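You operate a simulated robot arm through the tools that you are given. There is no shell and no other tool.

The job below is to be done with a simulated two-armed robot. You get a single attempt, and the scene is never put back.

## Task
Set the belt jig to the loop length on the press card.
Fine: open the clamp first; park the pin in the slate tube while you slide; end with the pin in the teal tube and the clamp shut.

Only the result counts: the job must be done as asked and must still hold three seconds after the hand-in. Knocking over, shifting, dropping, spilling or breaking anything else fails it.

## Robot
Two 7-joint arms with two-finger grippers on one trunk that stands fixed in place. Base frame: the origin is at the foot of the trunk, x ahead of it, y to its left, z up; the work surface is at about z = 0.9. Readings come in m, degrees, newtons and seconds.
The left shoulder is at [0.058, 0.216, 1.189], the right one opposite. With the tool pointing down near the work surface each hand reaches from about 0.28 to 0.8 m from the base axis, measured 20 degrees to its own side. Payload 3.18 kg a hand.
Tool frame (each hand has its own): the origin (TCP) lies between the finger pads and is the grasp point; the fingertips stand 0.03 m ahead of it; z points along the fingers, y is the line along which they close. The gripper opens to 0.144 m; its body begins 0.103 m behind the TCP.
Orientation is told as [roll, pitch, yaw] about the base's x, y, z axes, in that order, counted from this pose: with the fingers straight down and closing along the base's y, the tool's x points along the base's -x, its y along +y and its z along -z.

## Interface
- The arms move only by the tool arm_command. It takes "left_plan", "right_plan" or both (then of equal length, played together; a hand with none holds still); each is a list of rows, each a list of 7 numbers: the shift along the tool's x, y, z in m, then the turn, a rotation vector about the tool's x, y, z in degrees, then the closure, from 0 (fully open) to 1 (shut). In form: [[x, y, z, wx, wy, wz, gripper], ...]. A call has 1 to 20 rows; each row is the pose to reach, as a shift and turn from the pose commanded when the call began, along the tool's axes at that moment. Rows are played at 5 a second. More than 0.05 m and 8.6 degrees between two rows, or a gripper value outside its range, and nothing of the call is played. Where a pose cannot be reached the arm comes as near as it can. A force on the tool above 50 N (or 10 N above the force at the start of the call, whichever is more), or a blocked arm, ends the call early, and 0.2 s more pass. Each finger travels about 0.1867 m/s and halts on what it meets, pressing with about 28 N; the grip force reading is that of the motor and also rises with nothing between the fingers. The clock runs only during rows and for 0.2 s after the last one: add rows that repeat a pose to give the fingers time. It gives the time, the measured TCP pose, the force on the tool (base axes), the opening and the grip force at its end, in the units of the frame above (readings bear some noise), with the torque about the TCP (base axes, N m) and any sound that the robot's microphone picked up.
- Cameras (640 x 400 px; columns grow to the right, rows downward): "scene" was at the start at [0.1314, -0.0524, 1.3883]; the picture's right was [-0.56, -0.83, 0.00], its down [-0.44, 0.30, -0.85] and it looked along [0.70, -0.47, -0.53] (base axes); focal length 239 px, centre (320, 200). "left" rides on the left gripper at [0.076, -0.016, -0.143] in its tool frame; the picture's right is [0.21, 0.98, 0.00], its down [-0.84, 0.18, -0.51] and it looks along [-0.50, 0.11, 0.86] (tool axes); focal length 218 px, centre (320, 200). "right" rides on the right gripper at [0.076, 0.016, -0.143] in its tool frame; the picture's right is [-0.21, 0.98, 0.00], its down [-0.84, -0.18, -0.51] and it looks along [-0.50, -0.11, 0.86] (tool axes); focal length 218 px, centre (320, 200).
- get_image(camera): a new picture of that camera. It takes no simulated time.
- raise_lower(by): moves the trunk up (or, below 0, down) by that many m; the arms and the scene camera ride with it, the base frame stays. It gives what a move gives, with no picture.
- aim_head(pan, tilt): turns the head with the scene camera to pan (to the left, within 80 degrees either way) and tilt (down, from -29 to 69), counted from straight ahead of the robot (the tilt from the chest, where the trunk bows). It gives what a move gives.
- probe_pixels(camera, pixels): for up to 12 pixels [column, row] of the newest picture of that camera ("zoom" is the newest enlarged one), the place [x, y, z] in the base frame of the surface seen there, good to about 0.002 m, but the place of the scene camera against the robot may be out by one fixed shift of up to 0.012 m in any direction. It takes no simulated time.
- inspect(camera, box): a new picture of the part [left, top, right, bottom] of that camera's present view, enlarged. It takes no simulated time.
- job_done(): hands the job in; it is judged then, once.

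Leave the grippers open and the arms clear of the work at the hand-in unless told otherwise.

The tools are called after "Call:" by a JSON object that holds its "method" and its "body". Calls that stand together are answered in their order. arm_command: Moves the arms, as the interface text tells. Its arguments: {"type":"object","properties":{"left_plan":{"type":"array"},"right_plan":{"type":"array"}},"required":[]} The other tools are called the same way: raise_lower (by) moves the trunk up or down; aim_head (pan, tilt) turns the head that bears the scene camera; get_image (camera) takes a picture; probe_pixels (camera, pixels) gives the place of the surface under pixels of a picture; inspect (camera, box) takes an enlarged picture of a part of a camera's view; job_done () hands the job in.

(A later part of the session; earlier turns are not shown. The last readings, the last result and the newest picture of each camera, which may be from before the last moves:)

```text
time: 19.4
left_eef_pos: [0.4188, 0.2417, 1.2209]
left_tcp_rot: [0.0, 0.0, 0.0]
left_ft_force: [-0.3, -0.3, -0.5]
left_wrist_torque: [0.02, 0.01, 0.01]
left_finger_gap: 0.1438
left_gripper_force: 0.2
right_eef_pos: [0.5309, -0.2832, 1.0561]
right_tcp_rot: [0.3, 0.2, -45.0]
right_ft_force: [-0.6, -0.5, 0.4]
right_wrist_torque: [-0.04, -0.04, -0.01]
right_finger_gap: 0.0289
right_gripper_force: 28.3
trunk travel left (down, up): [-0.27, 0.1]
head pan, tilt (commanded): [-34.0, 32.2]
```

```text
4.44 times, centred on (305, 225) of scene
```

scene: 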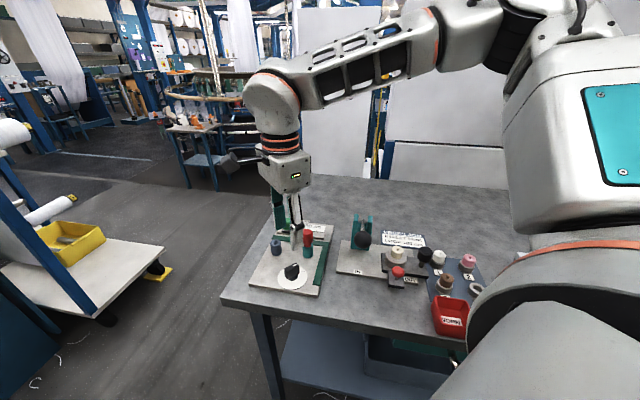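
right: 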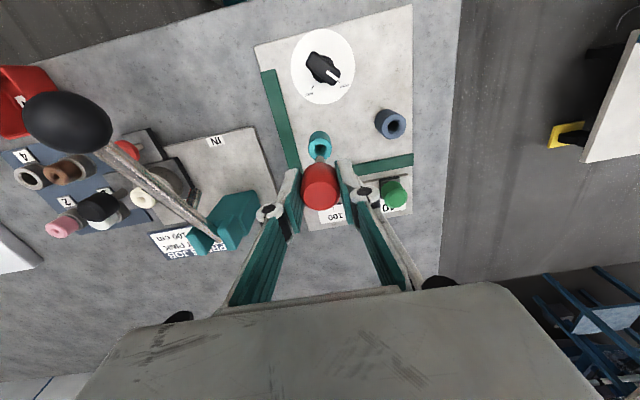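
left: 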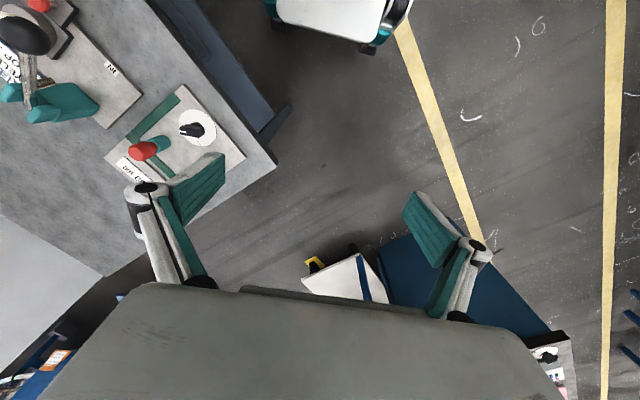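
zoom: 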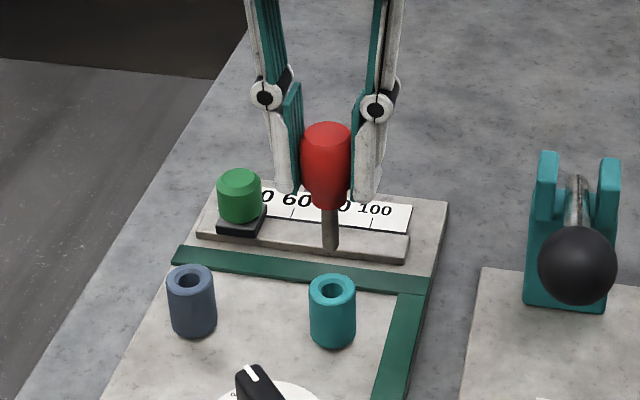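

The pin is out: the shaft end is visible in the scene view, ~22 mm long below the head. I'll enlarge the right view to record where the teal hole sits relative to the pin, as a reference for alignment.

Call:
{"method": "inspect", "body": {"camera": "right", "box": [295, 120, 345, 170]}}

Call:
{"method": "probe_pixels", "body": {"camera": "zoom", "pixels": [[235, 150], [395, 150], [310, 100], [310, 220], [320, 300], [330, 260]]}}

Call:
{"method": "inspect", "body": {"camera": "right", "box": [365, 100, 415, 150]}}

Call:
{"method": "probe_pixels", "body": {"camera": "zoom", "pixels": [[320, 150], [230, 200], [420, 200], [320, 290], [325, 210]]}}

```text
8.00 times, centred on (320, 145) of right
```

zoom: 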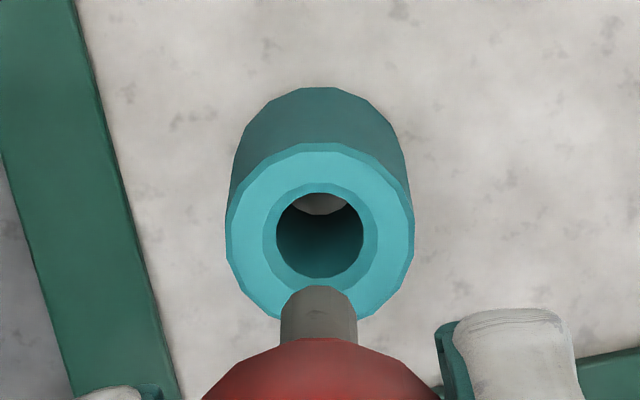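

```text
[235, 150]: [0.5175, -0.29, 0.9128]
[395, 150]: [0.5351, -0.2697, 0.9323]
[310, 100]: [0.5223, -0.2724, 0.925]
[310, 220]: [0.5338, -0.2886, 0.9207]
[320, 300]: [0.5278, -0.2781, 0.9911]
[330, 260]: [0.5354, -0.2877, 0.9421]
```

```text
8.00 times, centred on (390, 125) of right
```

zoom: 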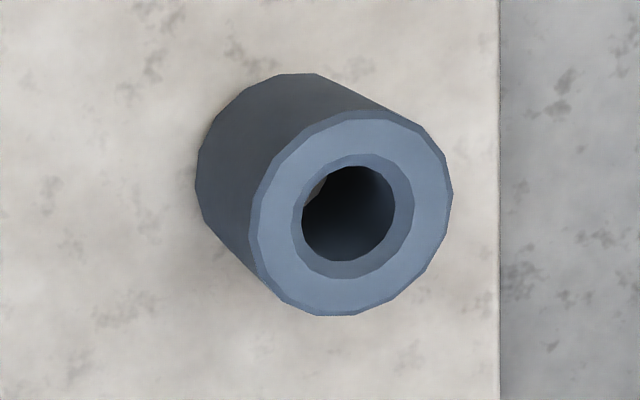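

```text
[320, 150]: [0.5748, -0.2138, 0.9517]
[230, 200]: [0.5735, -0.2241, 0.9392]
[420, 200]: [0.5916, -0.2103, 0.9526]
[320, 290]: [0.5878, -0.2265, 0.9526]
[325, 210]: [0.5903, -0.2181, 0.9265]
```

The teal hole centre is at right-view pixel ≈(320, 149.4) when the pin is directly above it, and the slate hole is now at ≈(393.6, 126.7). That gives a tool-frame move of about (+0.0079, +0.085). I'll carry the pin across at this height and check that the slate hole lands on the reference pixel.

Call:
{"method": "arm_command", "body": {"right_plan": [[0.002, 0.02, 0, 0, 0, 0, 1], [0.004, 0.042, 0, 0, 0, 0, 1], [0.006, 0.065, 0, 0, 0, 0, 1], [0.0079, 0.085, 0, 0, 0, 0, 1], [0.0079, 0.085, 0, 0, 0, 0, 1], [0.0079, 0.085, 0, 0, 0, 0, 1]]}}

Call:
{"method": "inspect", "body": {"camera": "right", "box": [295, 120, 345, 170]}}

Call:
{"method": "inspect", "body": {"camera": "scene", "box": [240, 180, 340, 280]}}

```text
time: 20.8
left_eef_pos: [0.4198, 0.2418, 1.2224]
left_tcp_rot: [0.0, 0.1, -0.1]
left_ft_force: [0.1, 0.0, 0.1]
left_wrist_torque: [0.0, 0.01, 0.0]
left_finger_gap: 0.1439
left_gripper_force: 0.1
right_eef_pos: [0.5861, -0.217, 1.0567]
right_tcp_rot: [0.3, 0.2, -45.1]
right_ft_force: [0.4, 0.7, -1.0]
right_wrist_torque: [0.01, -0.04, -0.01]
right_finger_gap: 0.029
right_gripper_force: 28.0
trunk travel left (down, up): [-0.27, 0.1]
head pan, tilt (commanded): [-34.0, 32.2]
```

```text
8.00 times, centred on (320, 145) of right
```

zoom: 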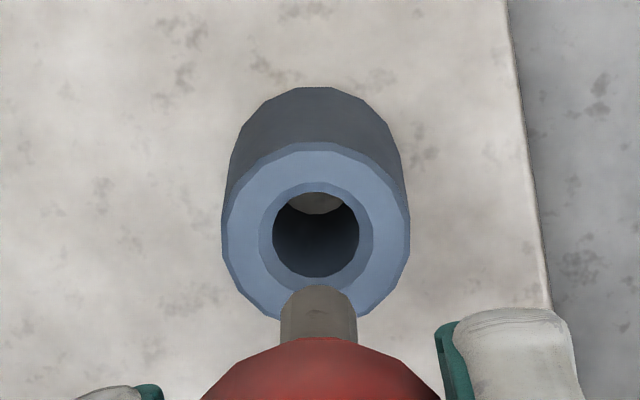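

```text
4.00 times, centred on (290, 230) of scene
```

zoom: 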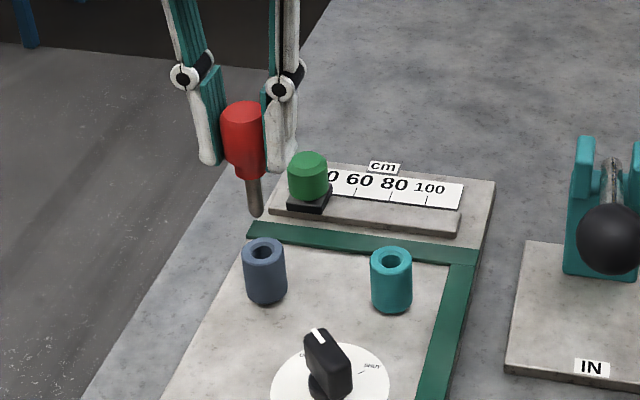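

The slate hole sits at (315.5,234) in zoom against the reference (320,235.5), only ~0.6 mm off. I'll correct that by −0.6 mm in tool y and descend 50 mm, so that the shaft enters the hole. Then I'll check the force.

Call:
{"method": "arm_command", "body": {"right_plan": [[0.0001, -0.0006, 0.015, 0, 0, 0, 1], [0.0001, -0.0006, 0.028, 0, 0, 0, 1], [0.0001, -0.0006, 0.036, 0, 0, 0, 1], [0.0001, -0.0006, 0.042, 0, 0, 0, 1], [0.0001, -0.0006, 0.046, 0, 0, 0, 1], [0.0001, -0.0006, 0.05, 0, 0, 0, 1]]}}

Call:
{"method": "inspect", "body": {"camera": "scene", "box": [240, 180, 340, 280]}}

Call:
{"method": "inspect", "body": {"camera": "right", "box": [280, 120, 360, 200]}}

```text
time: 22.2
left_eef_pos: [0.4189, 0.2425, 1.2205]
left_tcp_rot: [0.0, 0.0, 0.0]
left_ft_force: [0.3, 0.2, 0.4]
left_wrist_torque: [-0.01, 0.01, -0.07]
left_finger_gap: 0.144
left_gripper_force: 0.1
right_eef_pos: [0.5839, -0.2174, 1.008]
right_tcp_rot: [0.3, 0.1, -45.0]
right_ft_force: [0.7, 0.4, -0.7]
right_wrist_torque: [-0.02, -0.02, 0.03]
right_finger_gap: 0.0287
right_gripper_force: 27.8
trunk travel left (down, up): [-0.27, 0.1]
head pan, tilt (commanded): [-34.0, 32.2]
```

```text
4.00 times, centred on (290, 230) of scene
```

zoom: 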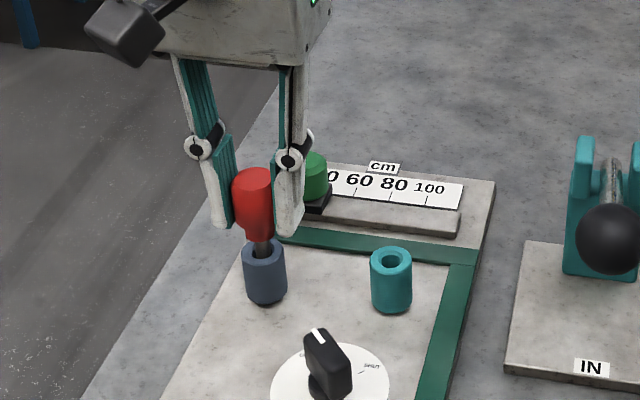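

```text
5.00 times, centred on (320, 160) of right
```

zoom: 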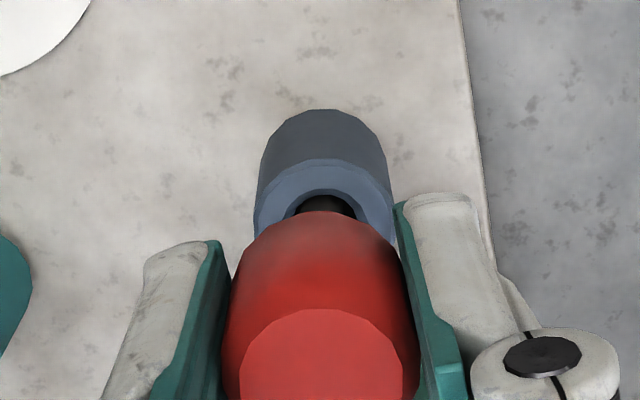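

The shaft is entering the slate hole with no side force. I'll lower the last 14.5 mm.

Call:
{"method": "arm_command", "body": {"right_plan": [[0, 0, 0.005, 0, 0, 0, 1], [0, 0, 0.01, 0, 0, 0, 1], [0, 0, 0.013, 0, 0, 0, 1], [0, 0, 0.0148, 0, 0, 0, 1], [0, 0, 0.0148, 0, 0, 0, 1]]}}

Call:
{"method": "inspect", "body": {"camera": "scene", "box": [240, 180, 340, 280]}}

```text
time: 23.4
left_eef_pos: [0.4188, 0.2426, 1.2217]
left_tcp_rot: [0.1, 0.0, 0.0]
left_ft_force: [0.0, -0.7, 0.1]
left_wrist_torque: [0.0, 0.02, 0.02]
left_finger_gap: 0.1443
left_gripper_force: 0.1
right_eef_pos: [0.5839, -0.2169, 0.993]
right_tcp_rot: [0.3, 0.0, -44.9]
right_ft_force: [0.2, 1.2, -0.4]
right_wrist_torque: [0.02, -0.01, 0.0]
right_finger_gap: 0.0289
right_gripper_force: 27.6
trunk travel left (down, up): [-0.27, 0.1]
head pan, tilt (commanded): [-34.0, 32.2]
```

```text
4.00 times, centred on (290, 230) of scene
```

zoom: 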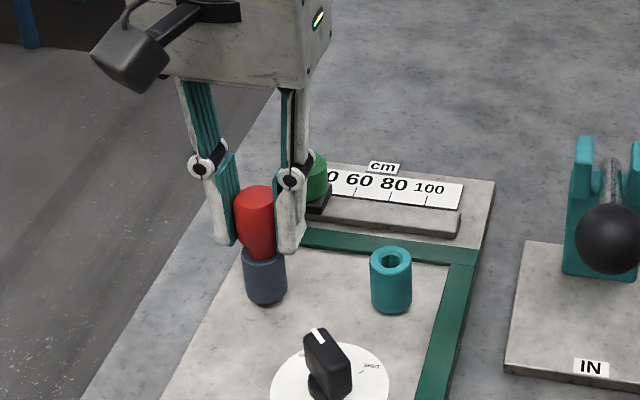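

The head is practically seated on the slate tube with no load. I'll open the fingers to ~0.058 and rise straight up clear of the pin.

Call:
{"method": "arm_command", "body": {"right_plan": [[0, 0, 0.0005, 0, 0, 0, 0.9], [0, 0, 0.0005, 0, 0, 0, 0.75], [0, 0, 0.0005, 0, 0, 0, 0.6], [0, 0, 0.0005, 0, 0, 0, 0.6], [0, 0, -0.02, 0, 0, 0, 0.6], [0, 0, -0.05, 0, 0, 0, 0.6], [0, 0, -0.08, 0, 0, 0, 0.6], [0, 0, -0.1, 0, 0, 0, 0.6], [0, 0, -0.1, 0, 0, 0, 0.6]]}}

Call:
{"method": "get_image", "body": {"camera": "right"}}

Call:
{"method": "inspect", "body": {"camera": "scene", "box": [240, 180, 340, 280]}}

```text
time: 25.4
left_eef_pos: [0.419, 0.2429, 1.2205]
left_tcp_rot: [-0.1, 0.1, 0.1]
left_ft_force: [-0.2, -0.1, -0.6]
left_wrist_torque: [-0.01, 0.0, 0.01]
left_finger_gap: 0.1441
left_gripper_force: 0.1
right_eef_pos: [0.5845, -0.2182, 1.0929]
right_tcp_rot: [0.2, 0.2, -44.9]
right_ft_force: [-0.3, -0.2, -0.2]
right_wrist_torque: [-0.01, 0.01, -0.02]
right_finger_gap: 0.0575
right_gripper_force: 0.1
trunk travel left (down, up): [-0.27, 0.1]
head pan, tilt (commanded): [-34.0, 32.2]
```

```text
taken
```

right: 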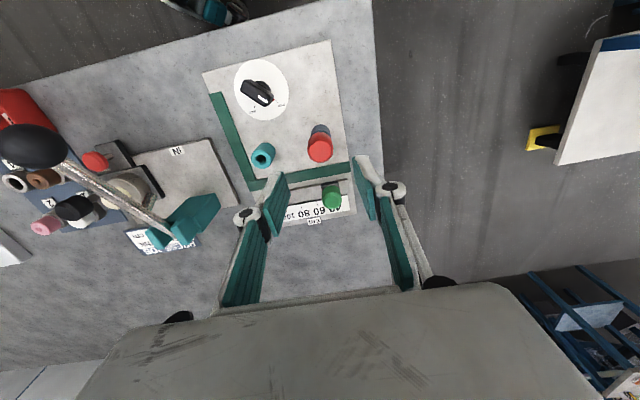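

```text
4.00 times, centred on (290, 230) of scene
```

zoom: 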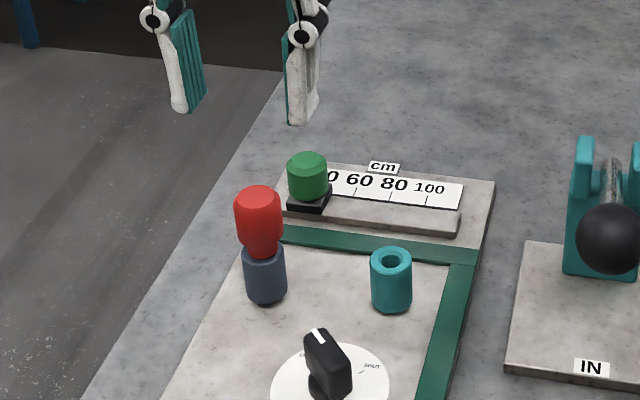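

The pin is parked in the slate tube. I'll now hover over the green slider knob at ≈(0.647, −0.281) to see the slider's pointer against the scale.

Call:
{"method": "arm_command", "body": {"right_plan": [[-0.025, 0, 0, 0, 0, 0, 0.6], [-0.05, 0, 0, 0, 0, 0, 0.6], [-0.07, 0, 0, 0, 0, 0, 0.6], [-0.0887, -0.0003, 0, 0, 0, 0, 0.6], [-0.0887, -0.0003, 0, 0, 0, 0, 0.6]]}}

Call:
{"method": "get_image", "body": {"camera": "right"}}

Call:
{"method": "inspect", "body": {"camera": "right", "box": [250, 100, 390, 190]}}

```text
time: 26.6
left_eef_pos: [0.4193, 0.2407, 1.2208]
left_tcp_rot: [0.1, 0.0, -0.1]
left_ft_force: [0.2, 0.5, -0.5]
left_wrist_torque: [0.01, -0.02, 0.0]
left_finger_gap: 0.1438
left_gripper_force: 0.0
right_eef_pos: [0.6391, -0.2745, 1.0921]
right_tcp_rot: [0.4, 0.2, -45.1]
right_ft_force: [-0.5, 0.3, -0.4]
right_wrist_torque: [0.0, -0.04, 0.02]
right_finger_gap: 0.0574
right_gripper_force: 0.0
right hand out of reach, approached as far as the arm can: row 4, 5
trunk travel left (down, up): [-0.27, 0.1]
head pan, tilt (commanded): [-34.0, 32.2]
```

```text
taken
```

right: 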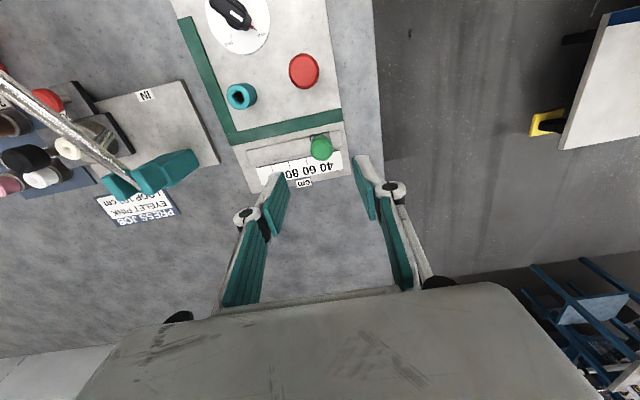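

```text
4.44 times, centred on (320, 145) of right
```

zoom: 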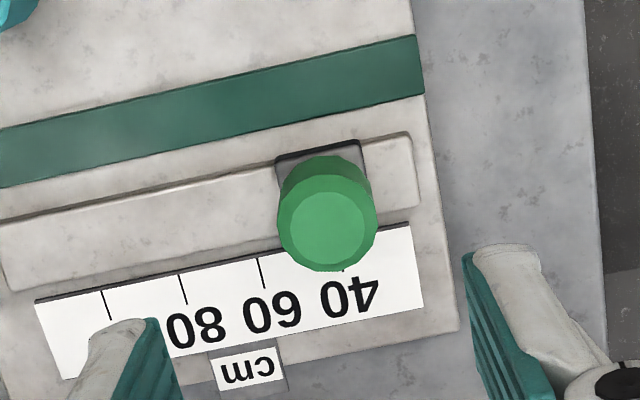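

The pose was just out of reach at this height (actual 0.6391, −0.2745). The knob shows at pixel ≈(321,151). I'll probe the knob, pointer, rail and ticks before lowering, which should extend the reach.

Call:
{"method": "inspect", "body": {"camera": "right", "box": [295, 125, 345, 170]}}

Call:
{"method": "probe_pixels", "body": {"camera": "zoom", "pixels": [[330, 250], [250, 250], [420, 250], [330, 180], [330, 310], [270, 110], [390, 90], [320, 120], [240, 190], [330, 225]]}}

Call:
{"method": "inspect", "body": {"camera": "right", "box": [240, 130, 350, 190]}}

Call:
{"method": "probe_pixels", "body": {"camera": "zoom", "pixels": [[135, 175], [236, 158], [337, 138], [442, 128], [50, 110], [330, 60], [480, 60]]}}

```text
8.89 times, centred on (320, 148) of right
```

zoom: 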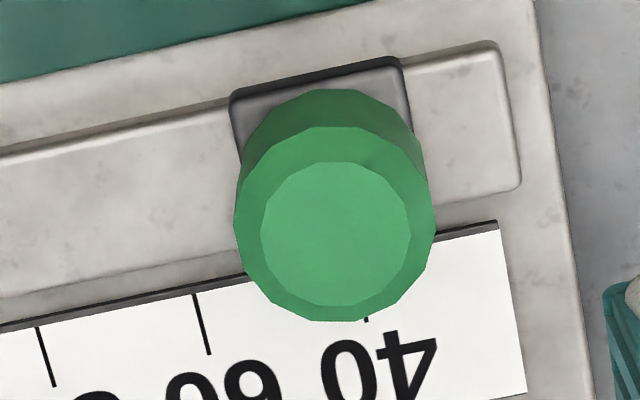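

```text
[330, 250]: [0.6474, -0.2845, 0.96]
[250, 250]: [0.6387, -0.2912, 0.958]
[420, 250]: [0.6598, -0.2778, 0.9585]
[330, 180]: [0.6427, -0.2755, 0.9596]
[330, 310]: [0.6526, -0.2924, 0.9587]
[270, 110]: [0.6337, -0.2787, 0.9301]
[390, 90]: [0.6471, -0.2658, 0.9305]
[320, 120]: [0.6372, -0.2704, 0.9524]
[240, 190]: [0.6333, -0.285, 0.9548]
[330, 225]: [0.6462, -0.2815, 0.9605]
```

```text
5.82 times, centred on (295, 160) of right
```

zoom: 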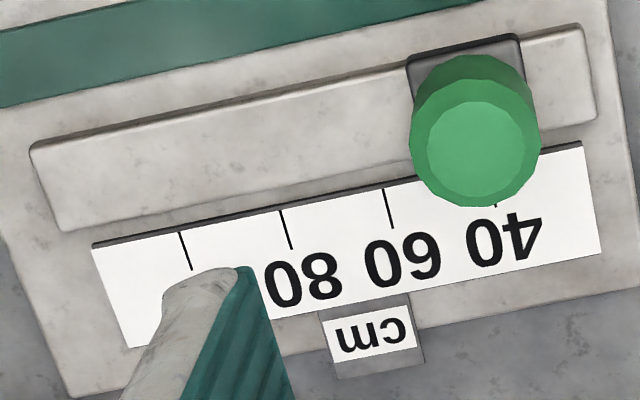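

```text
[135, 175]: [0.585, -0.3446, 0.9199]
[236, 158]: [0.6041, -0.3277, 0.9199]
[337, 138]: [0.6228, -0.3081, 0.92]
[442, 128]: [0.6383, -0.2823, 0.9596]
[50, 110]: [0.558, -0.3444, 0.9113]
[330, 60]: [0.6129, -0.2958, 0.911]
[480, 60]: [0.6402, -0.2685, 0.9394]
```

The knob centre is ≈(0.647, −0.283), 28 mm across, with its top at z 0.960. I'll probe the tick marks in this zoom to fix the scale direction.

Call:
{"method": "probe_pixels", "body": {"camera": "zoom", "pixels": [[183, 240], [189, 262], [283, 218], [289, 242], [386, 197], [392, 221], [497, 206], [595, 240], [580, 150], [98, 252], [410, 75], [519, 45]]}}

```text
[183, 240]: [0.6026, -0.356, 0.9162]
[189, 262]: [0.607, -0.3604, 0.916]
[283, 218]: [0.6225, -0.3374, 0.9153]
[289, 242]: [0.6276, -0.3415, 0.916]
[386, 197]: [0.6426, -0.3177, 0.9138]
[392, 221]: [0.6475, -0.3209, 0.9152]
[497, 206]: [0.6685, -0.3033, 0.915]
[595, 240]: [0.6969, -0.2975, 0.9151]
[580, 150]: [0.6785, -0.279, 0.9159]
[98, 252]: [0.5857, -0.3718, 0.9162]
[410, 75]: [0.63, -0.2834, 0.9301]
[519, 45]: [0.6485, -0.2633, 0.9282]
```

The ticks are spaced 0.028 m apart along u≈(0.72, 0.69). The slider now sits on 40 and must travel −0.084 m along u to reach 100. I'll lower 50 mm straight down, since reach improves lower, and re-read the position.

Call:
{"method": "arm_command", "body": {"right_plan": [[-0.0887, -0.0003, 0.02, 0, 0, 0, 0.6], [-0.0887, -0.0003, 0.05, 0, 0, 0, 0.6], [-0.0887, -0.0003, 0.05, 0, 0, 0, 0.6]]}}

```text
refused: row 1 steps farther than a row can; nothing moved
```

That row repeated the previous shift by mistake, and nothing moved. I'll resend as a pure descent.

Call:
{"method": "arm_command", "body": {"right_plan": [[0, 0, 0.02, 0, 0, 0, 0.6], [0, 0, 0.05, 0, 0, 0, 0.6], [0, 0, 0.05, 0, 0, 0, 0.6]]}}

Call:
{"method": "inspect", "body": {"camera": "right", "box": [250, 110, 390, 220]}}

```text
time: 27.4
left_eef_pos: [0.4171, 0.242, 1.2226]
left_tcp_rot: [0.0, 0.0, 0.0]
left_ft_force: [0.1, -0.3, 0.6]
left_wrist_torque: [0.01, 0.0, 0.0]
left_finger_gap: 0.144
left_gripper_force: 0.1
right_eef_pos: [0.6373, -0.2758, 1.0421]
right_tcp_rot: [0.3, 0.1, -45.0]
right_ft_force: [1.1, -0.4, 0.2]
right_wrist_torque: [0.05, -0.02, -0.03]
right_finger_gap: 0.0575
right_gripper_force: 0.0
trunk travel left (down, up): [-0.27, 0.1]
head pan, tilt (commanded): [-34.0, 32.2]
```

```text
3.64 times, centred on (320, 165) of right
```

zoom: 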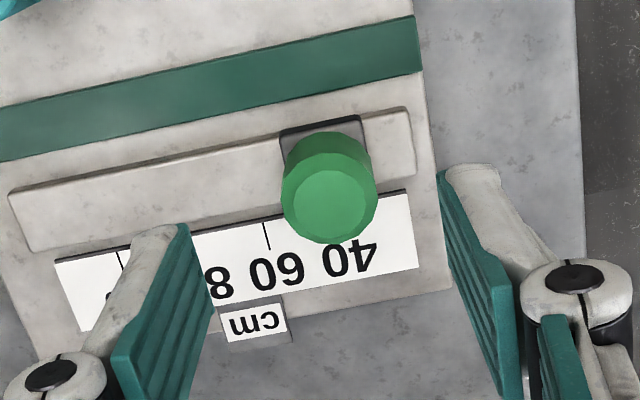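

The commanded pose was clamped to the reachable point, and I'm now at (0.637, −0.276, 1.042) with the knob ~12 mm further along tool −x. I'll shift over it and descend to TCP z≈0.985 first.

Call:
{"method": "arm_command", "body": {"right_plan": [[-0.006, 0.0005, 0.01, 0, 0, 0, 0.6], [-0.012, 0.0009, 0.025, 0, 0, 0, 0.6], [-0.012, 0.0009, 0.042, 0, 0, 0, 0.6], [-0.012, 0.0009, 0.057, 0, 0, 0, 0.6], [-0.012, 0.0009, 0.057, 0, 0, 0, 0.6]]}}

Call:
{"method": "inspect", "body": {"camera": "right", "box": [250, 110, 390, 220]}}

Call:
{"method": "inspect", "body": {"camera": "scene", "box": [240, 170, 360, 270]}}

```text
time: 28.6
left_eef_pos: [0.4185, 0.2413, 1.2216]
left_tcp_rot: [0.1, 0.1, 0.0]
left_ft_force: [-0.2, -0.5, -0.1]
left_wrist_torque: [0.01, 0.01, 0.0]
left_finger_gap: 0.1439
left_gripper_force: 0.0
right_eef_pos: [0.6447, -0.2843, 0.9859]
right_tcp_rot: [0.4, 0.1, -45.0]
right_ft_force: [-0.1, -0.2, 0.6]
right_wrist_torque: [0.01, 0.0, -0.01]
right_finger_gap: 0.0575
right_gripper_force: 0.1
right hand out of reach, approached as far as the arm can: row 3, 4, 5
trunk travel left (down, up): [-0.27, 0.1]
head pan, tilt (commanded): [-34.0, 32.2]
```

```text
3.64 times, centred on (320, 165) of right
```

zoom: 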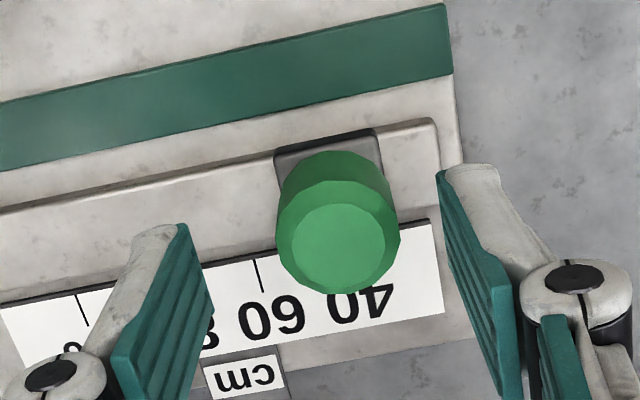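

```text
4.00 times, centred on (300, 220) of scene
```

zoom: 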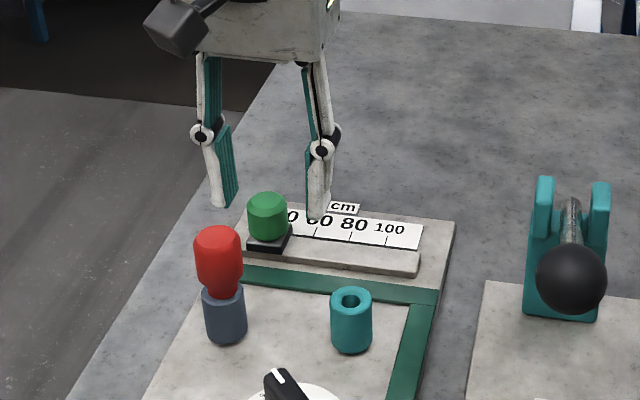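

I'm at (0.645, −0.284, 0.986) and the knob is directly below, only ~4 mm off-centre along the sliding direction, which closing will take up. I'll descend 18 mm so the tips surround the knob and stay above the slider base.

Call:
{"method": "arm_command", "body": {"right_plan": [[0.0005, 0.0005, 0.009, 0, 0, 0, 0.6], [0.0005, 0.0005, 0.018, 0, 0, 0, 0.6], [0.0005, 0.0005, 0.018, 0, 0, 0, 0.6]]}}

Call:
{"method": "inspect", "body": {"camera": "right", "box": [250, 110, 390, 220]}}

Call:
{"method": "inspect", "body": {"camera": "scene", "box": [240, 170, 360, 270]}}

```text
time: 29.4
left_eef_pos: [0.4191, 0.2427, 1.2223]
left_tcp_rot: [0.0, -0.1, 0.0]
left_ft_force: [1.4, -0.1, -0.1]
left_wrist_torque: [0.02, -0.03, -0.02]
left_finger_gap: 0.144
left_gripper_force: 0.1
right_eef_pos: [0.6414, -0.288, 0.969]
right_tcp_rot: [0.5, 0.1, -45.0]
right_ft_force: [-0.2, 0.6, 0.0]
right_wrist_torque: [-0.01, -0.02, -0.03]
right_finger_gap: 0.0577
right_gripper_force: 0.0
right hand out of reach, approached as far as the arm can: row 2, 3
trunk travel left (down, up): [-0.27, 0.1]
head pan, tilt (commanded): [-34.0, 32.2]
```

```text
3.64 times, centred on (320, 165) of right
```

zoom: 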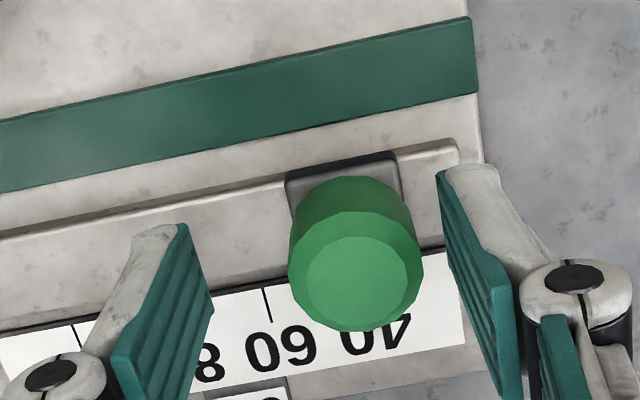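

```text
4.00 times, centred on (300, 220) of scene
```

zoom: 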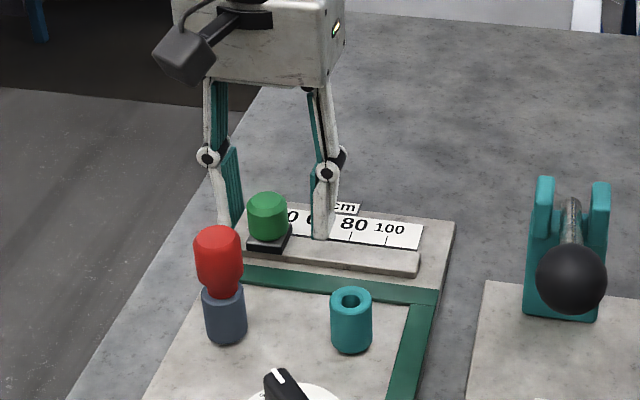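

The knob is within the fingers: aligned along tool x and ~7 mm towards the right finger along the rail. Closing will nudge the slider towards 100, which is the wanted direction. I'll close gradually.

Call:
{"method": "arm_command", "body": {"right_plan": [[0, 0, 0, 0, 0, 0, 0.68], [0, 0, 0, 0, 0, 0, 0.74], [0, 0, 0, 0, 0, 0, 0.8], [0, 0, 0, 0, 0, 0, 0.88], [0, 0, 0, 0, 0, 0, 0.95], [0, 0, 0, 0, 0, 0, 0.95]]}}

Call:
{"method": "inspect", "body": {"camera": "right", "box": [250, 110, 390, 220]}}

Call:
{"method": "inspect", "body": {"camera": "scene", "box": [240, 170, 360, 270]}}

```text
time: 30.8
left_eef_pos: [0.4183, 0.243, 1.2207]
left_tcp_rot: [0.1, 0.0, 0.0]
left_ft_force: [0.1, 0.1, 0.3]
left_wrist_torque: [0.01, 0.05, 0.0]
left_finger_gap: 0.1441
left_gripper_force: 0.0
right_eef_pos: [0.64, -0.2869, 0.9685]
right_tcp_rot: [0.6, 0.1, -45.0]
right_ft_force: [0.6, 0.9, -1.1]
right_wrist_torque: [-0.01, -0.02, 0.02]
right_finger_gap: 0.0292
right_gripper_force: 45.0
trunk travel left (down, up): [-0.27, 0.1]
head pan, tilt (commanded): [-34.0, 32.2]
```

```text
3.64 times, centred on (320, 165) of right
```

zoom: 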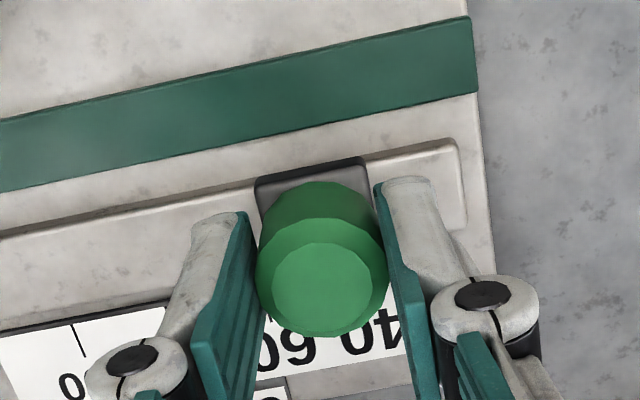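

```text
4.00 times, centred on (300, 220) of scene
```

zoom: 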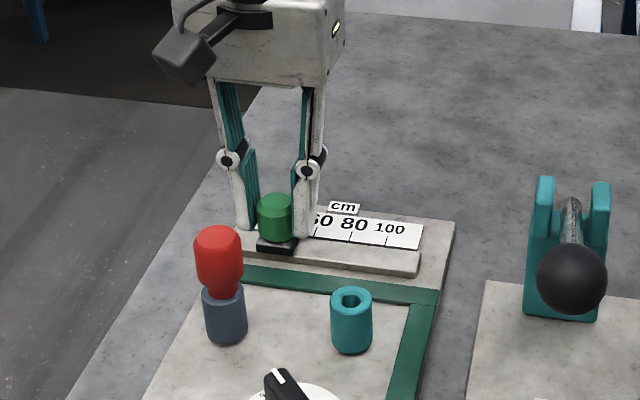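

The knob is gripped (gap 0.0292) and the slider already crept to ~46. I'll slide 70 mm along the rail towards 100, then measure the pointer against the tick.

Call:
{"method": "arm_command", "body": {"right_plan": [[0.0001, -0.006, 0, 0, 0, 0, 0.95], [0.0002, -0.015, 0, 0, 0, 0, 0.95], [0.0003, -0.025, 0, 0, 0, 0, 0.95], [0.0005, -0.035, 0, 0, 0, 0, 0.95], [0.0006, -0.045, 0, 0, 0, 0, 0.95], [0.0007, -0.055, 0, 0, 0, 0, 0.95], [0.0009, -0.064, 0, 0, 0, 0, 0.95], [0.0009, -0.07, 0, 0, 0, 0, 0.95], [0.0009, -0.07, 0, 0, 0, 0, 0.95]]}}

Call:
{"method": "get_image", "body": {"camera": "right"}}

Call:
{"method": "inspect", "body": {"camera": "scene", "box": [270, 190, 370, 270]}}

```text
time: 32.8
left_eef_pos: [0.419, 0.2418, 1.2219]
left_tcp_rot: [0.0, 0.0, 0.0]
left_ft_force: [0.2, -0.1, -0.3]
left_wrist_torque: [0.0, 0.0, 0.01]
left_finger_gap: 0.144
left_gripper_force: 0.0
right_eef_pos: [0.59, -0.3363, 0.9679]
right_tcp_rot: [0.4, 0.0, -44.9]
right_ft_force: [10.0, -6.9, 5.5]
right_wrist_torque: [-0.26, -0.31, -0.05]
right_finger_gap: 0.0291
right_gripper_force: 45.7
trunk travel left (down, up): [-0.27, 0.1]
head pan, tilt (commanded): [-34.0, 32.2]
```

```text
taken
```

right: 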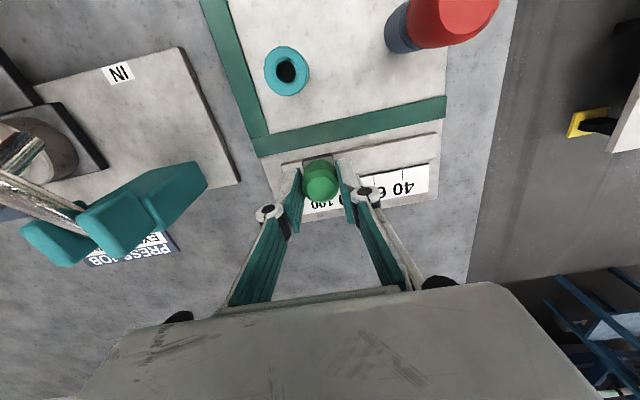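

```text
5.00 times, centred on (320, 230) of scene
```

zoom: 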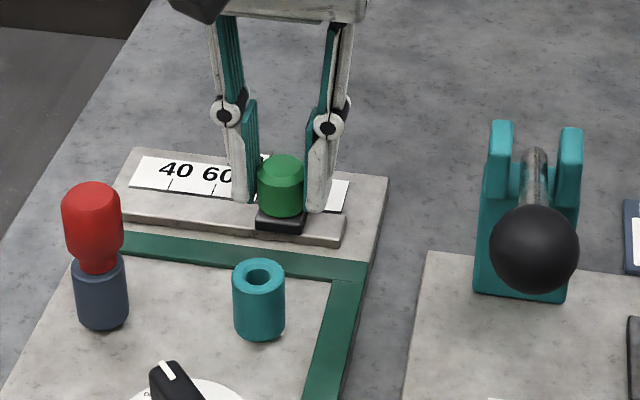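

The slider is now close to 100 (side force ~12 N across the rail, to be relieved). I'll enlarge the right view to see the slider base and the 100 tick.

Call:
{"method": "inspect", "body": {"camera": "right", "box": [265, 125, 445, 235]}}

Call:
{"method": "inspect", "body": {"camera": "right", "box": [285, 145, 355, 215]}}

Call:
{"method": "inspect", "body": {"camera": "scene", "box": [300, 205, 350, 245]}}

```text
3.56 times, centred on (355, 180) of right
```

zoom: 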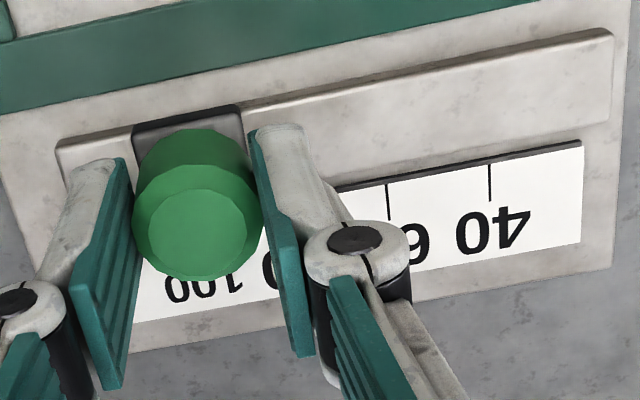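

```text
5.71 times, centred on (320, 180) of right
```

zoom: 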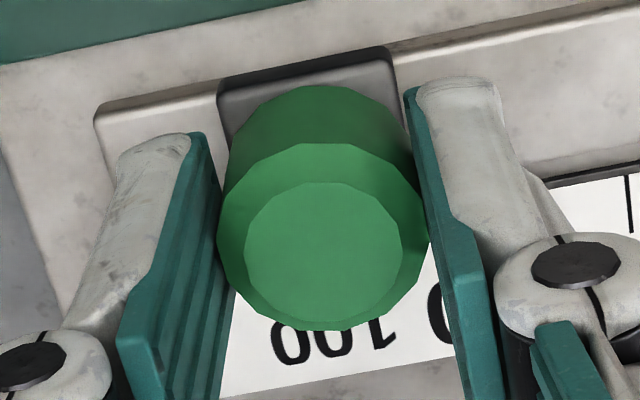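

```text
10.00 times, centred on (325, 225) of scene
```

zoom: 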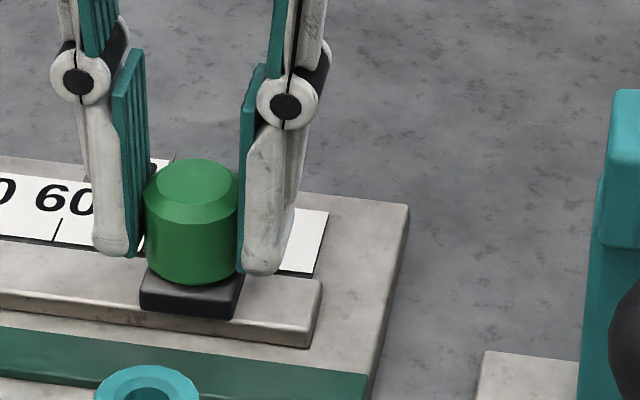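

The 100 tick is hidden behind the knob, but the 40 and 60 ticks are visible at (490,180) and (389,200) of the 3.56× zoom. I'll take that zoom again and probe the ticks and knob outline to compute the remaining travel.

Call:
{"method": "inspect", "body": {"camera": "right", "box": [265, 125, 445, 235]}}

Call:
{"method": "probe_pixels", "body": {"camera": "zoom", "pixels": [[490, 168], [491, 182], [492, 196], [387, 188], [389, 202], [391, 216], [198, 234], [160, 234], [236, 234], [198, 205], [198, 265], [189, 130]]}}

```text
3.56 times, centred on (355, 180) of right
```

zoom: 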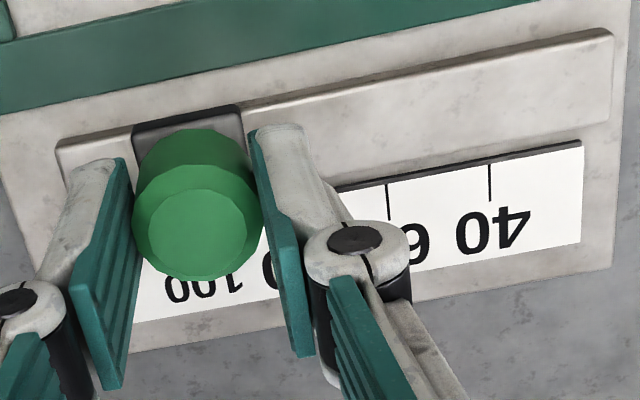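

```text
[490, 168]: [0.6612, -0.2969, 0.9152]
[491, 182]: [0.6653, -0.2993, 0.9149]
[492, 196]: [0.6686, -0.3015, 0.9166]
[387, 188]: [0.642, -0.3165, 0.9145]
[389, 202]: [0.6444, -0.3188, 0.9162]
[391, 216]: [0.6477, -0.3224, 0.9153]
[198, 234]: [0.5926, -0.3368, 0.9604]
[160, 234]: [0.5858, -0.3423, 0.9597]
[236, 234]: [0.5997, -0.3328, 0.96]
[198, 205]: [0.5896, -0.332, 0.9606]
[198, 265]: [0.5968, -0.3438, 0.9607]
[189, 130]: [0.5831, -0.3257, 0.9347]
```

The knob centre is 6–7 mm short of the 100 tick along the rail. I'll slide 6.4 mm more while shifting ~1.5 mm across to relieve the side force.

Call:
{"method": "arm_command", "body": {"right_plan": [[-0.0008, -0.002, 0, 0, 0, 0, 0.95], [-0.0015, -0.0045, 0, 0, 0, 0, 0.95], [-0.0015, -0.0064, 0, 0, 0, 0, 0.95], [-0.0015, -0.0064, 0, 0, 0, 0, 0.95]]}}

Call:
{"method": "inspect", "body": {"camera": "right", "box": [265, 125, 445, 235]}}

Call:
{"method": "probe_pixels", "body": {"camera": "zoom", "pixels": [[198, 234], [160, 234], [236, 234], [198, 205], [198, 265]]}}

```text
time: 33.8
left_eef_pos: [0.4181, 0.2425, 1.2219]
left_tcp_rot: [0.0, 0.0, -0.1]
left_ft_force: [0.6, 0.7, -0.2]
left_wrist_torque: [-0.01, -0.03, 0.0]
left_finger_gap: 0.144
left_gripper_force: 0.1
right_eef_pos: [0.5872, -0.3406, 0.9691]
right_tcp_rot: [0.4, 0.1, -45.0]
right_ft_force: [7.1, -4.5, 11.7]
right_wrist_torque: [0.17, 0.09, 0.03]
right_finger_gap: 0.0291
right_gripper_force: 44.9
trunk travel left (down, up): [-0.27, 0.1]
head pan, tilt (commanded): [-34.0, 32.2]
```

```text
3.56 times, centred on (355, 180) of right
```

zoom: 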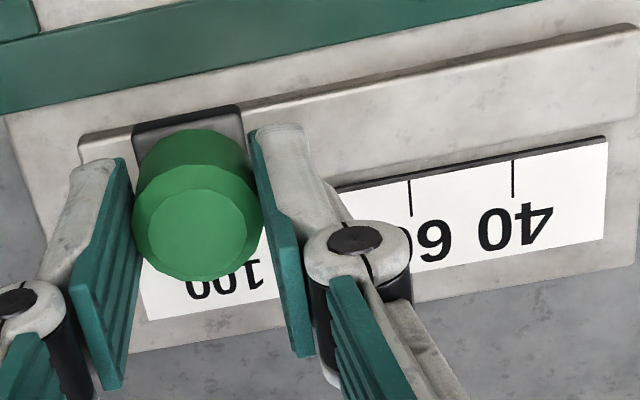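

```text
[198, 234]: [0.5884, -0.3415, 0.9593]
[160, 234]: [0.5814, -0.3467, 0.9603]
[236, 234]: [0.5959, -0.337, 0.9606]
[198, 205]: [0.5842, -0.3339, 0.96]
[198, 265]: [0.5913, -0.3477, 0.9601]
```

The knob is now at the 100 tick within ~1 mm by probe. I'll release gently, rise, and look at the pointer itself from another angle.

Call:
{"method": "arm_command", "body": {"right_plan": [[-0.0006, 0, 0, 0, 0, 0, 0.85], [-0.0006, 0, 0, 0, 0, 0, 0.7], [-0.0006, 0, 0, 0, 0, 0, 0.6], [-0.0006, 0, 0, 0, 0, 0, 0.6], [-0.0006, 0, -0.03, 0, 0, 0, 0.6], [-0.0006, 0, -0.07, 0, 0, 0, 0.6], [-0.0006, 0, -0.11, 0, 0, 0, 0.6], [-0.0006, 0, -0.12, 0, 0, 0, 0.6]]}}

Call:
{"method": "get_image", "body": {"camera": "right"}}

Call:
{"method": "inspect", "body": {"camera": "scene", "box": [300, 205, 350, 245]}}

```text
time: 35.6
left_eef_pos: [0.4186, 0.2424, 1.2212]
left_tcp_rot: [0.0, -0.1, -0.1]
left_ft_force: [0.2, 0.1, 0.0]
left_wrist_torque: [-0.02, 0.01, 0.01]
left_finger_gap: 0.1442
left_gripper_force: 0.1
right_eef_pos: [0.5862, -0.3415, 1.0881]
right_tcp_rot: [0.2, 0.2, -44.9]
right_ft_force: [0.2, -0.8, -0.8]
right_wrist_torque: [0.01, 0.03, 0.0]
right_finger_gap: 0.0578
right_gripper_force: 0.0
trunk travel left (down, up): [-0.27, 0.1]
head pan, tilt (commanded): [-34.0, 32.2]
```

```text
taken
```

right: 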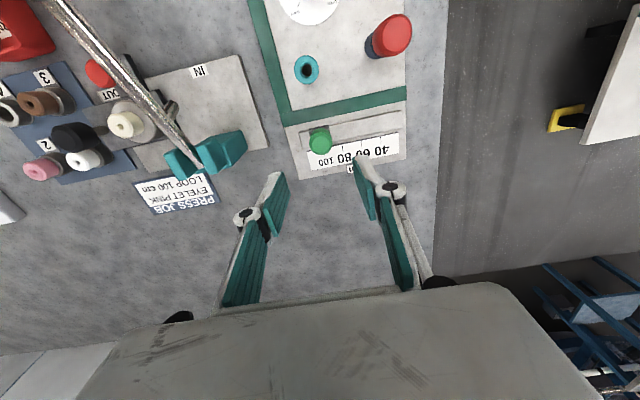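

```text
10.00 times, centred on (325, 225) of scene
```

zoom: 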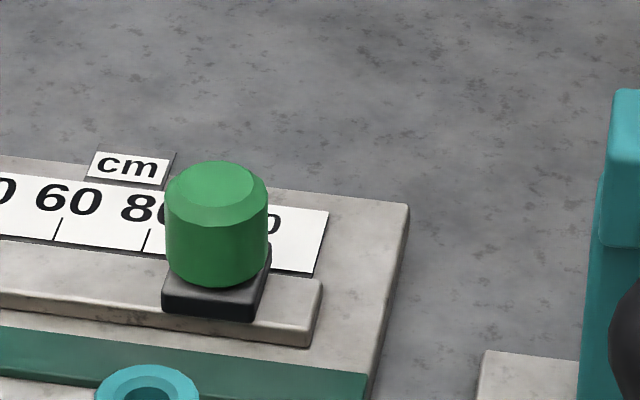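

Released, and the slider stays put. I'll zoom on it in the right view.

Call:
{"method": "inspect", "body": {"camera": "right", "box": [280, 95, 420, 185]}}

Call:
{"method": "inspect", "body": {"camera": "right", "box": [295, 115, 350, 175]}}

```text
4.44 times, centred on (350, 140) of right
```

zoom: 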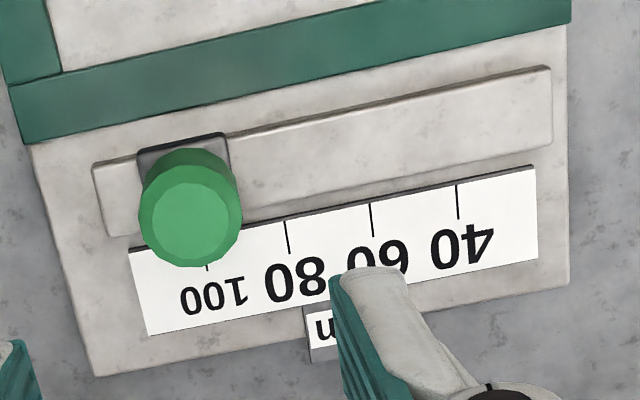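

```text
6.67 times, centred on (322, 145) of right
```

zoom: 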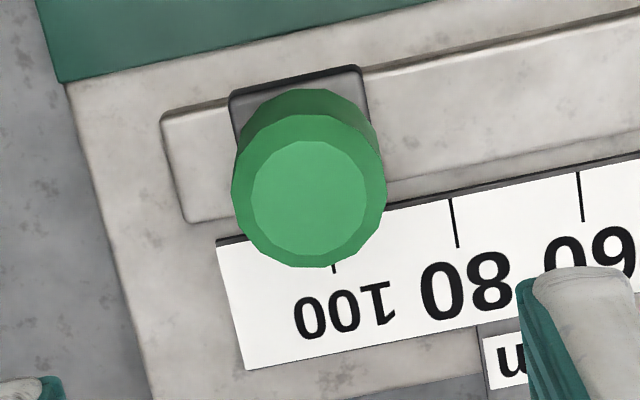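

The tick-to-knob offset (3.6 px) matches what I saw at 40, so it looks right. To see the red pointer directly, I'll rise and turn to yaw 0 at about (0.51, −0.345, 1.125) and look from the side.

Call:
{"method": "arm_command", "body": {"right_plan": [[0, 0, -0.02, 0, 0, 0, 0.6], [0.006, -0.007, -0.037, 0, 0, -6.5, 0.6], [0.014, -0.015, -0.037, 0, 0, -13, 0.6], [0.022, -0.024, -0.037, 0, 0, -19.5, 0.6], [0.03, -0.033, -0.037, 0, 0, -26, 0.6], [0.038, -0.042, -0.037, 0, 0, -32.5, 0.6], [0.046, -0.05, -0.037, 0, 0, -39, 0.6], [0.0513, -0.0562, -0.037, 0, 0, -45, 0.6], [0.0513, -0.0562, -0.037, 0, 0, -45, 0.6]]}}

Call:
{"method": "get_image", "body": {"camera": "right"}}

Call:
{"method": "inspect", "body": {"camera": "right", "box": [270, 150, 370, 230]}}

```text
time: 37.6
left_eef_pos: [0.4183, 0.2444, 1.2213]
left_tcp_rot: [-0.1, -0.1, -0.1]
left_ft_force: [0.5, 0.2, -0.7]
left_wrist_torque: [-0.13, -0.04, 0.0]
left_finger_gap: 0.144
left_gripper_force: 0.0
right_eef_pos: [0.5099, -0.3433, 1.1269]
right_tcp_rot: [0.2, -0.3, 0.0]
right_ft_force: [-0.3, 0.0, 0.8]
right_wrist_torque: [-0.06, -0.04, -0.01]
right_finger_gap: 0.0574
right_gripper_force: 0.1
trunk travel left (down, up): [-0.27, 0.1]
head pan, tilt (commanded): [-34.0, 32.2]
```

```text
taken
```

right: 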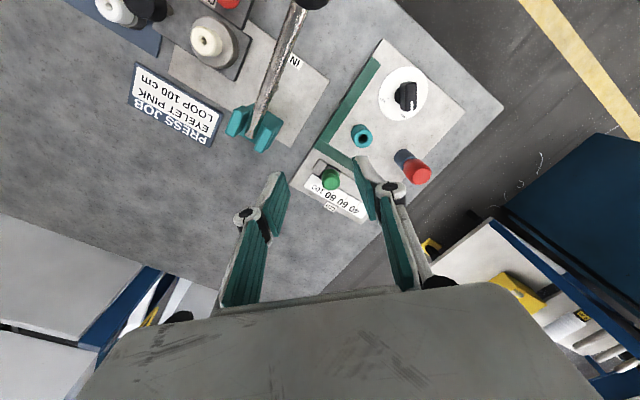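

```text
5.00 times, centred on (320, 190) of right
```

zoom: 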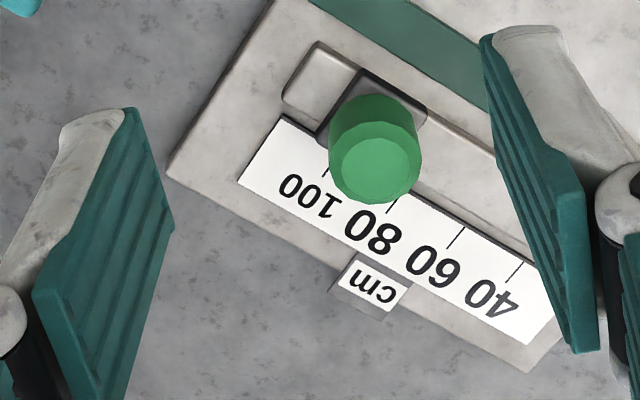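

The 100 tick is visible just left of the knob at zoom (328,165). I'll zoom further.

Call:
{"method": "inspect", "body": {"camera": "right", "box": [305, 160, 350, 195]}}

Call:
{"method": "probe_pixels", "body": {"camera": "zoom", "pixels": [[210, 175], [203, 195], [190, 145], [285, 80], [210, 120], [260, 225], [300, 225]]}}

```text
11.43 times, centred on (328, 178) of right
```

zoom: 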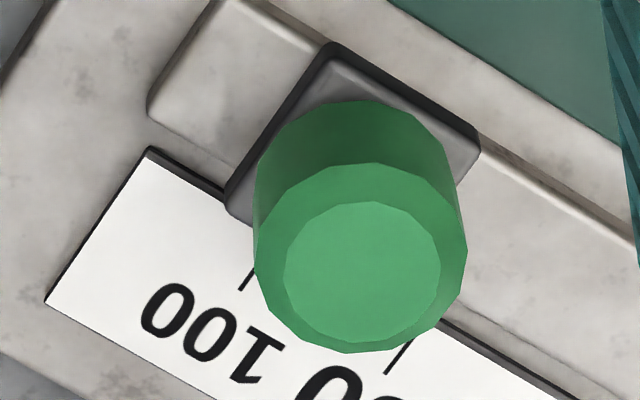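

```text
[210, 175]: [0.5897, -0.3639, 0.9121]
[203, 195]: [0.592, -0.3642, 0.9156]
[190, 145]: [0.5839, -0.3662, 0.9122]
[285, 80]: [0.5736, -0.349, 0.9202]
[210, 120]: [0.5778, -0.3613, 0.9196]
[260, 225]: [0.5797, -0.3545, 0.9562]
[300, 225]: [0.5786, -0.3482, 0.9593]
```

The pointer is still hidden below the knob, and parallax estimates put the slider within ~1 mm of 100. I'll rise and go back for a flatter side view from about (0.37, −0.44, 1.22), where the red pointer was visible at the start.

Call:
{"method": "arm_command", "body": {"right_plan": [[0, 0, -0.045, 0, 0, 0, 0.6], [0, 0, -0.093, 0, 0, 0, 0.6], [0.035, -0.024, -0.093, 0, 0, 0, 0.6], [0.07, -0.048, -0.093, 0, 0, 0, 0.6], [0.105, -0.073, -0.093, 0, 0, 0, 0.6], [0.14, -0.097, -0.093, 0, 0, 0, 0.6], [0.14, -0.097, -0.093, 0, 0, 0, 0.6]]}}

Call:
{"method": "get_image", "body": {"camera": "right"}}

```text
time: 39.2
left_eef_pos: [0.4149, 0.2401, 1.2233]
left_tcp_rot: [0.1, -0.3, 0.0]
left_ft_force: [-0.9, 0.0, 0.8]
left_wrist_torque: [0.09, -0.12, 0.02]
left_finger_gap: 0.1441
left_gripper_force: 0.0
right_eef_pos: [0.3816, -0.386, 1.1691]
right_tcp_rot: [-1.6, -1.2, -1.4]
right_ft_force: [-1.1, -1.0, -0.2]
right_wrist_torque: [0.13, -0.11, 0.05]
right_finger_gap: 0.0572
right_gripper_force: 0.1
right hand out of reach, approached as far as the arm can: row 1, 2, 3, 4, 5, 6, 7
trunk travel left (down, up): [-0.27, 0.1]
head pan, tilt (commanded): [-34.0, 32.2]
```

```text
taken
```

right: 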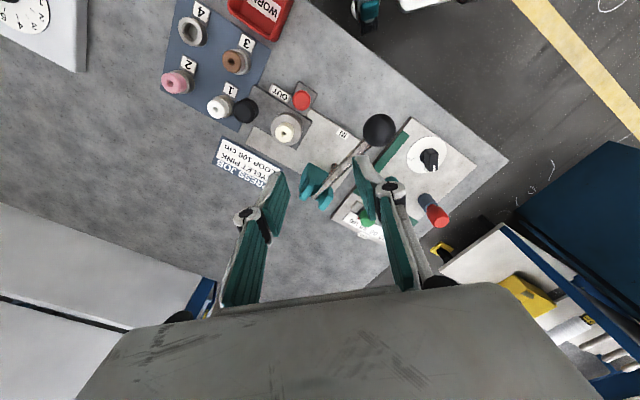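

The arm says it was out of reach on that path and stopped at (0.382, −0.386, 1.169), slightly tilted, with no contact force. I'll check the scene before doing anything else.

Call:
{"method": "get_image", "body": {"camera": "scene"}}

Call:
{"method": "inspect", "body": {"camera": "right", "box": [320, 170, 420, 260]}}

```text
taken
```

scene: 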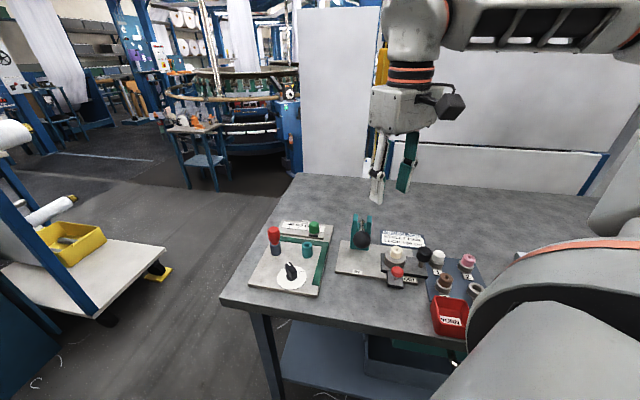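

```text
4.44 times, centred on (370, 215) of right
```

zoom: 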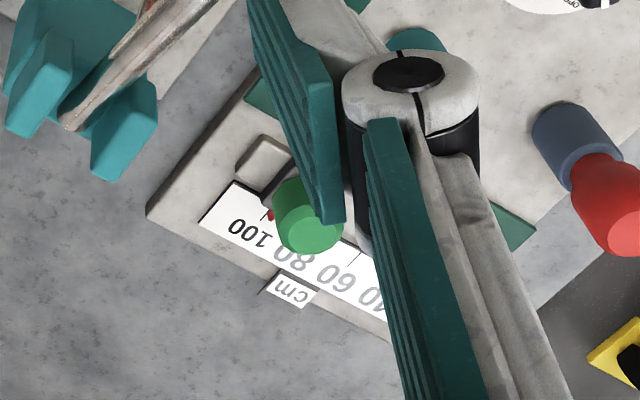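

Nothing was disturbed, and this view shows the red pointer beside the 100 tick at zoom (268,215). I'll zoom further there.

Call:
{"method": "inspect", "body": {"camera": "right", "box": [332, 203, 372, 230]}}

Call:
{"method": "probe_pixels", "body": {"camera": "zoom", "pixels": [[250, 200], [245, 215], [270, 200], [240, 225]]}}

```text
14.81 times, centred on (352, 216) of right
```

zoom: 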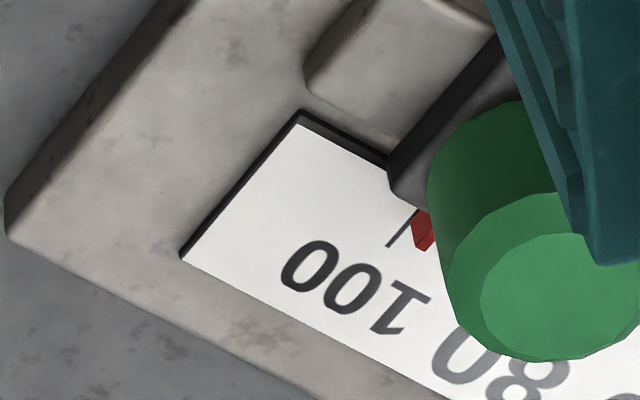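

```text
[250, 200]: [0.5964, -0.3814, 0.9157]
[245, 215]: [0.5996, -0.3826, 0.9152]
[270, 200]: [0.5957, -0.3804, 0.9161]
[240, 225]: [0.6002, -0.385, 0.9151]
```

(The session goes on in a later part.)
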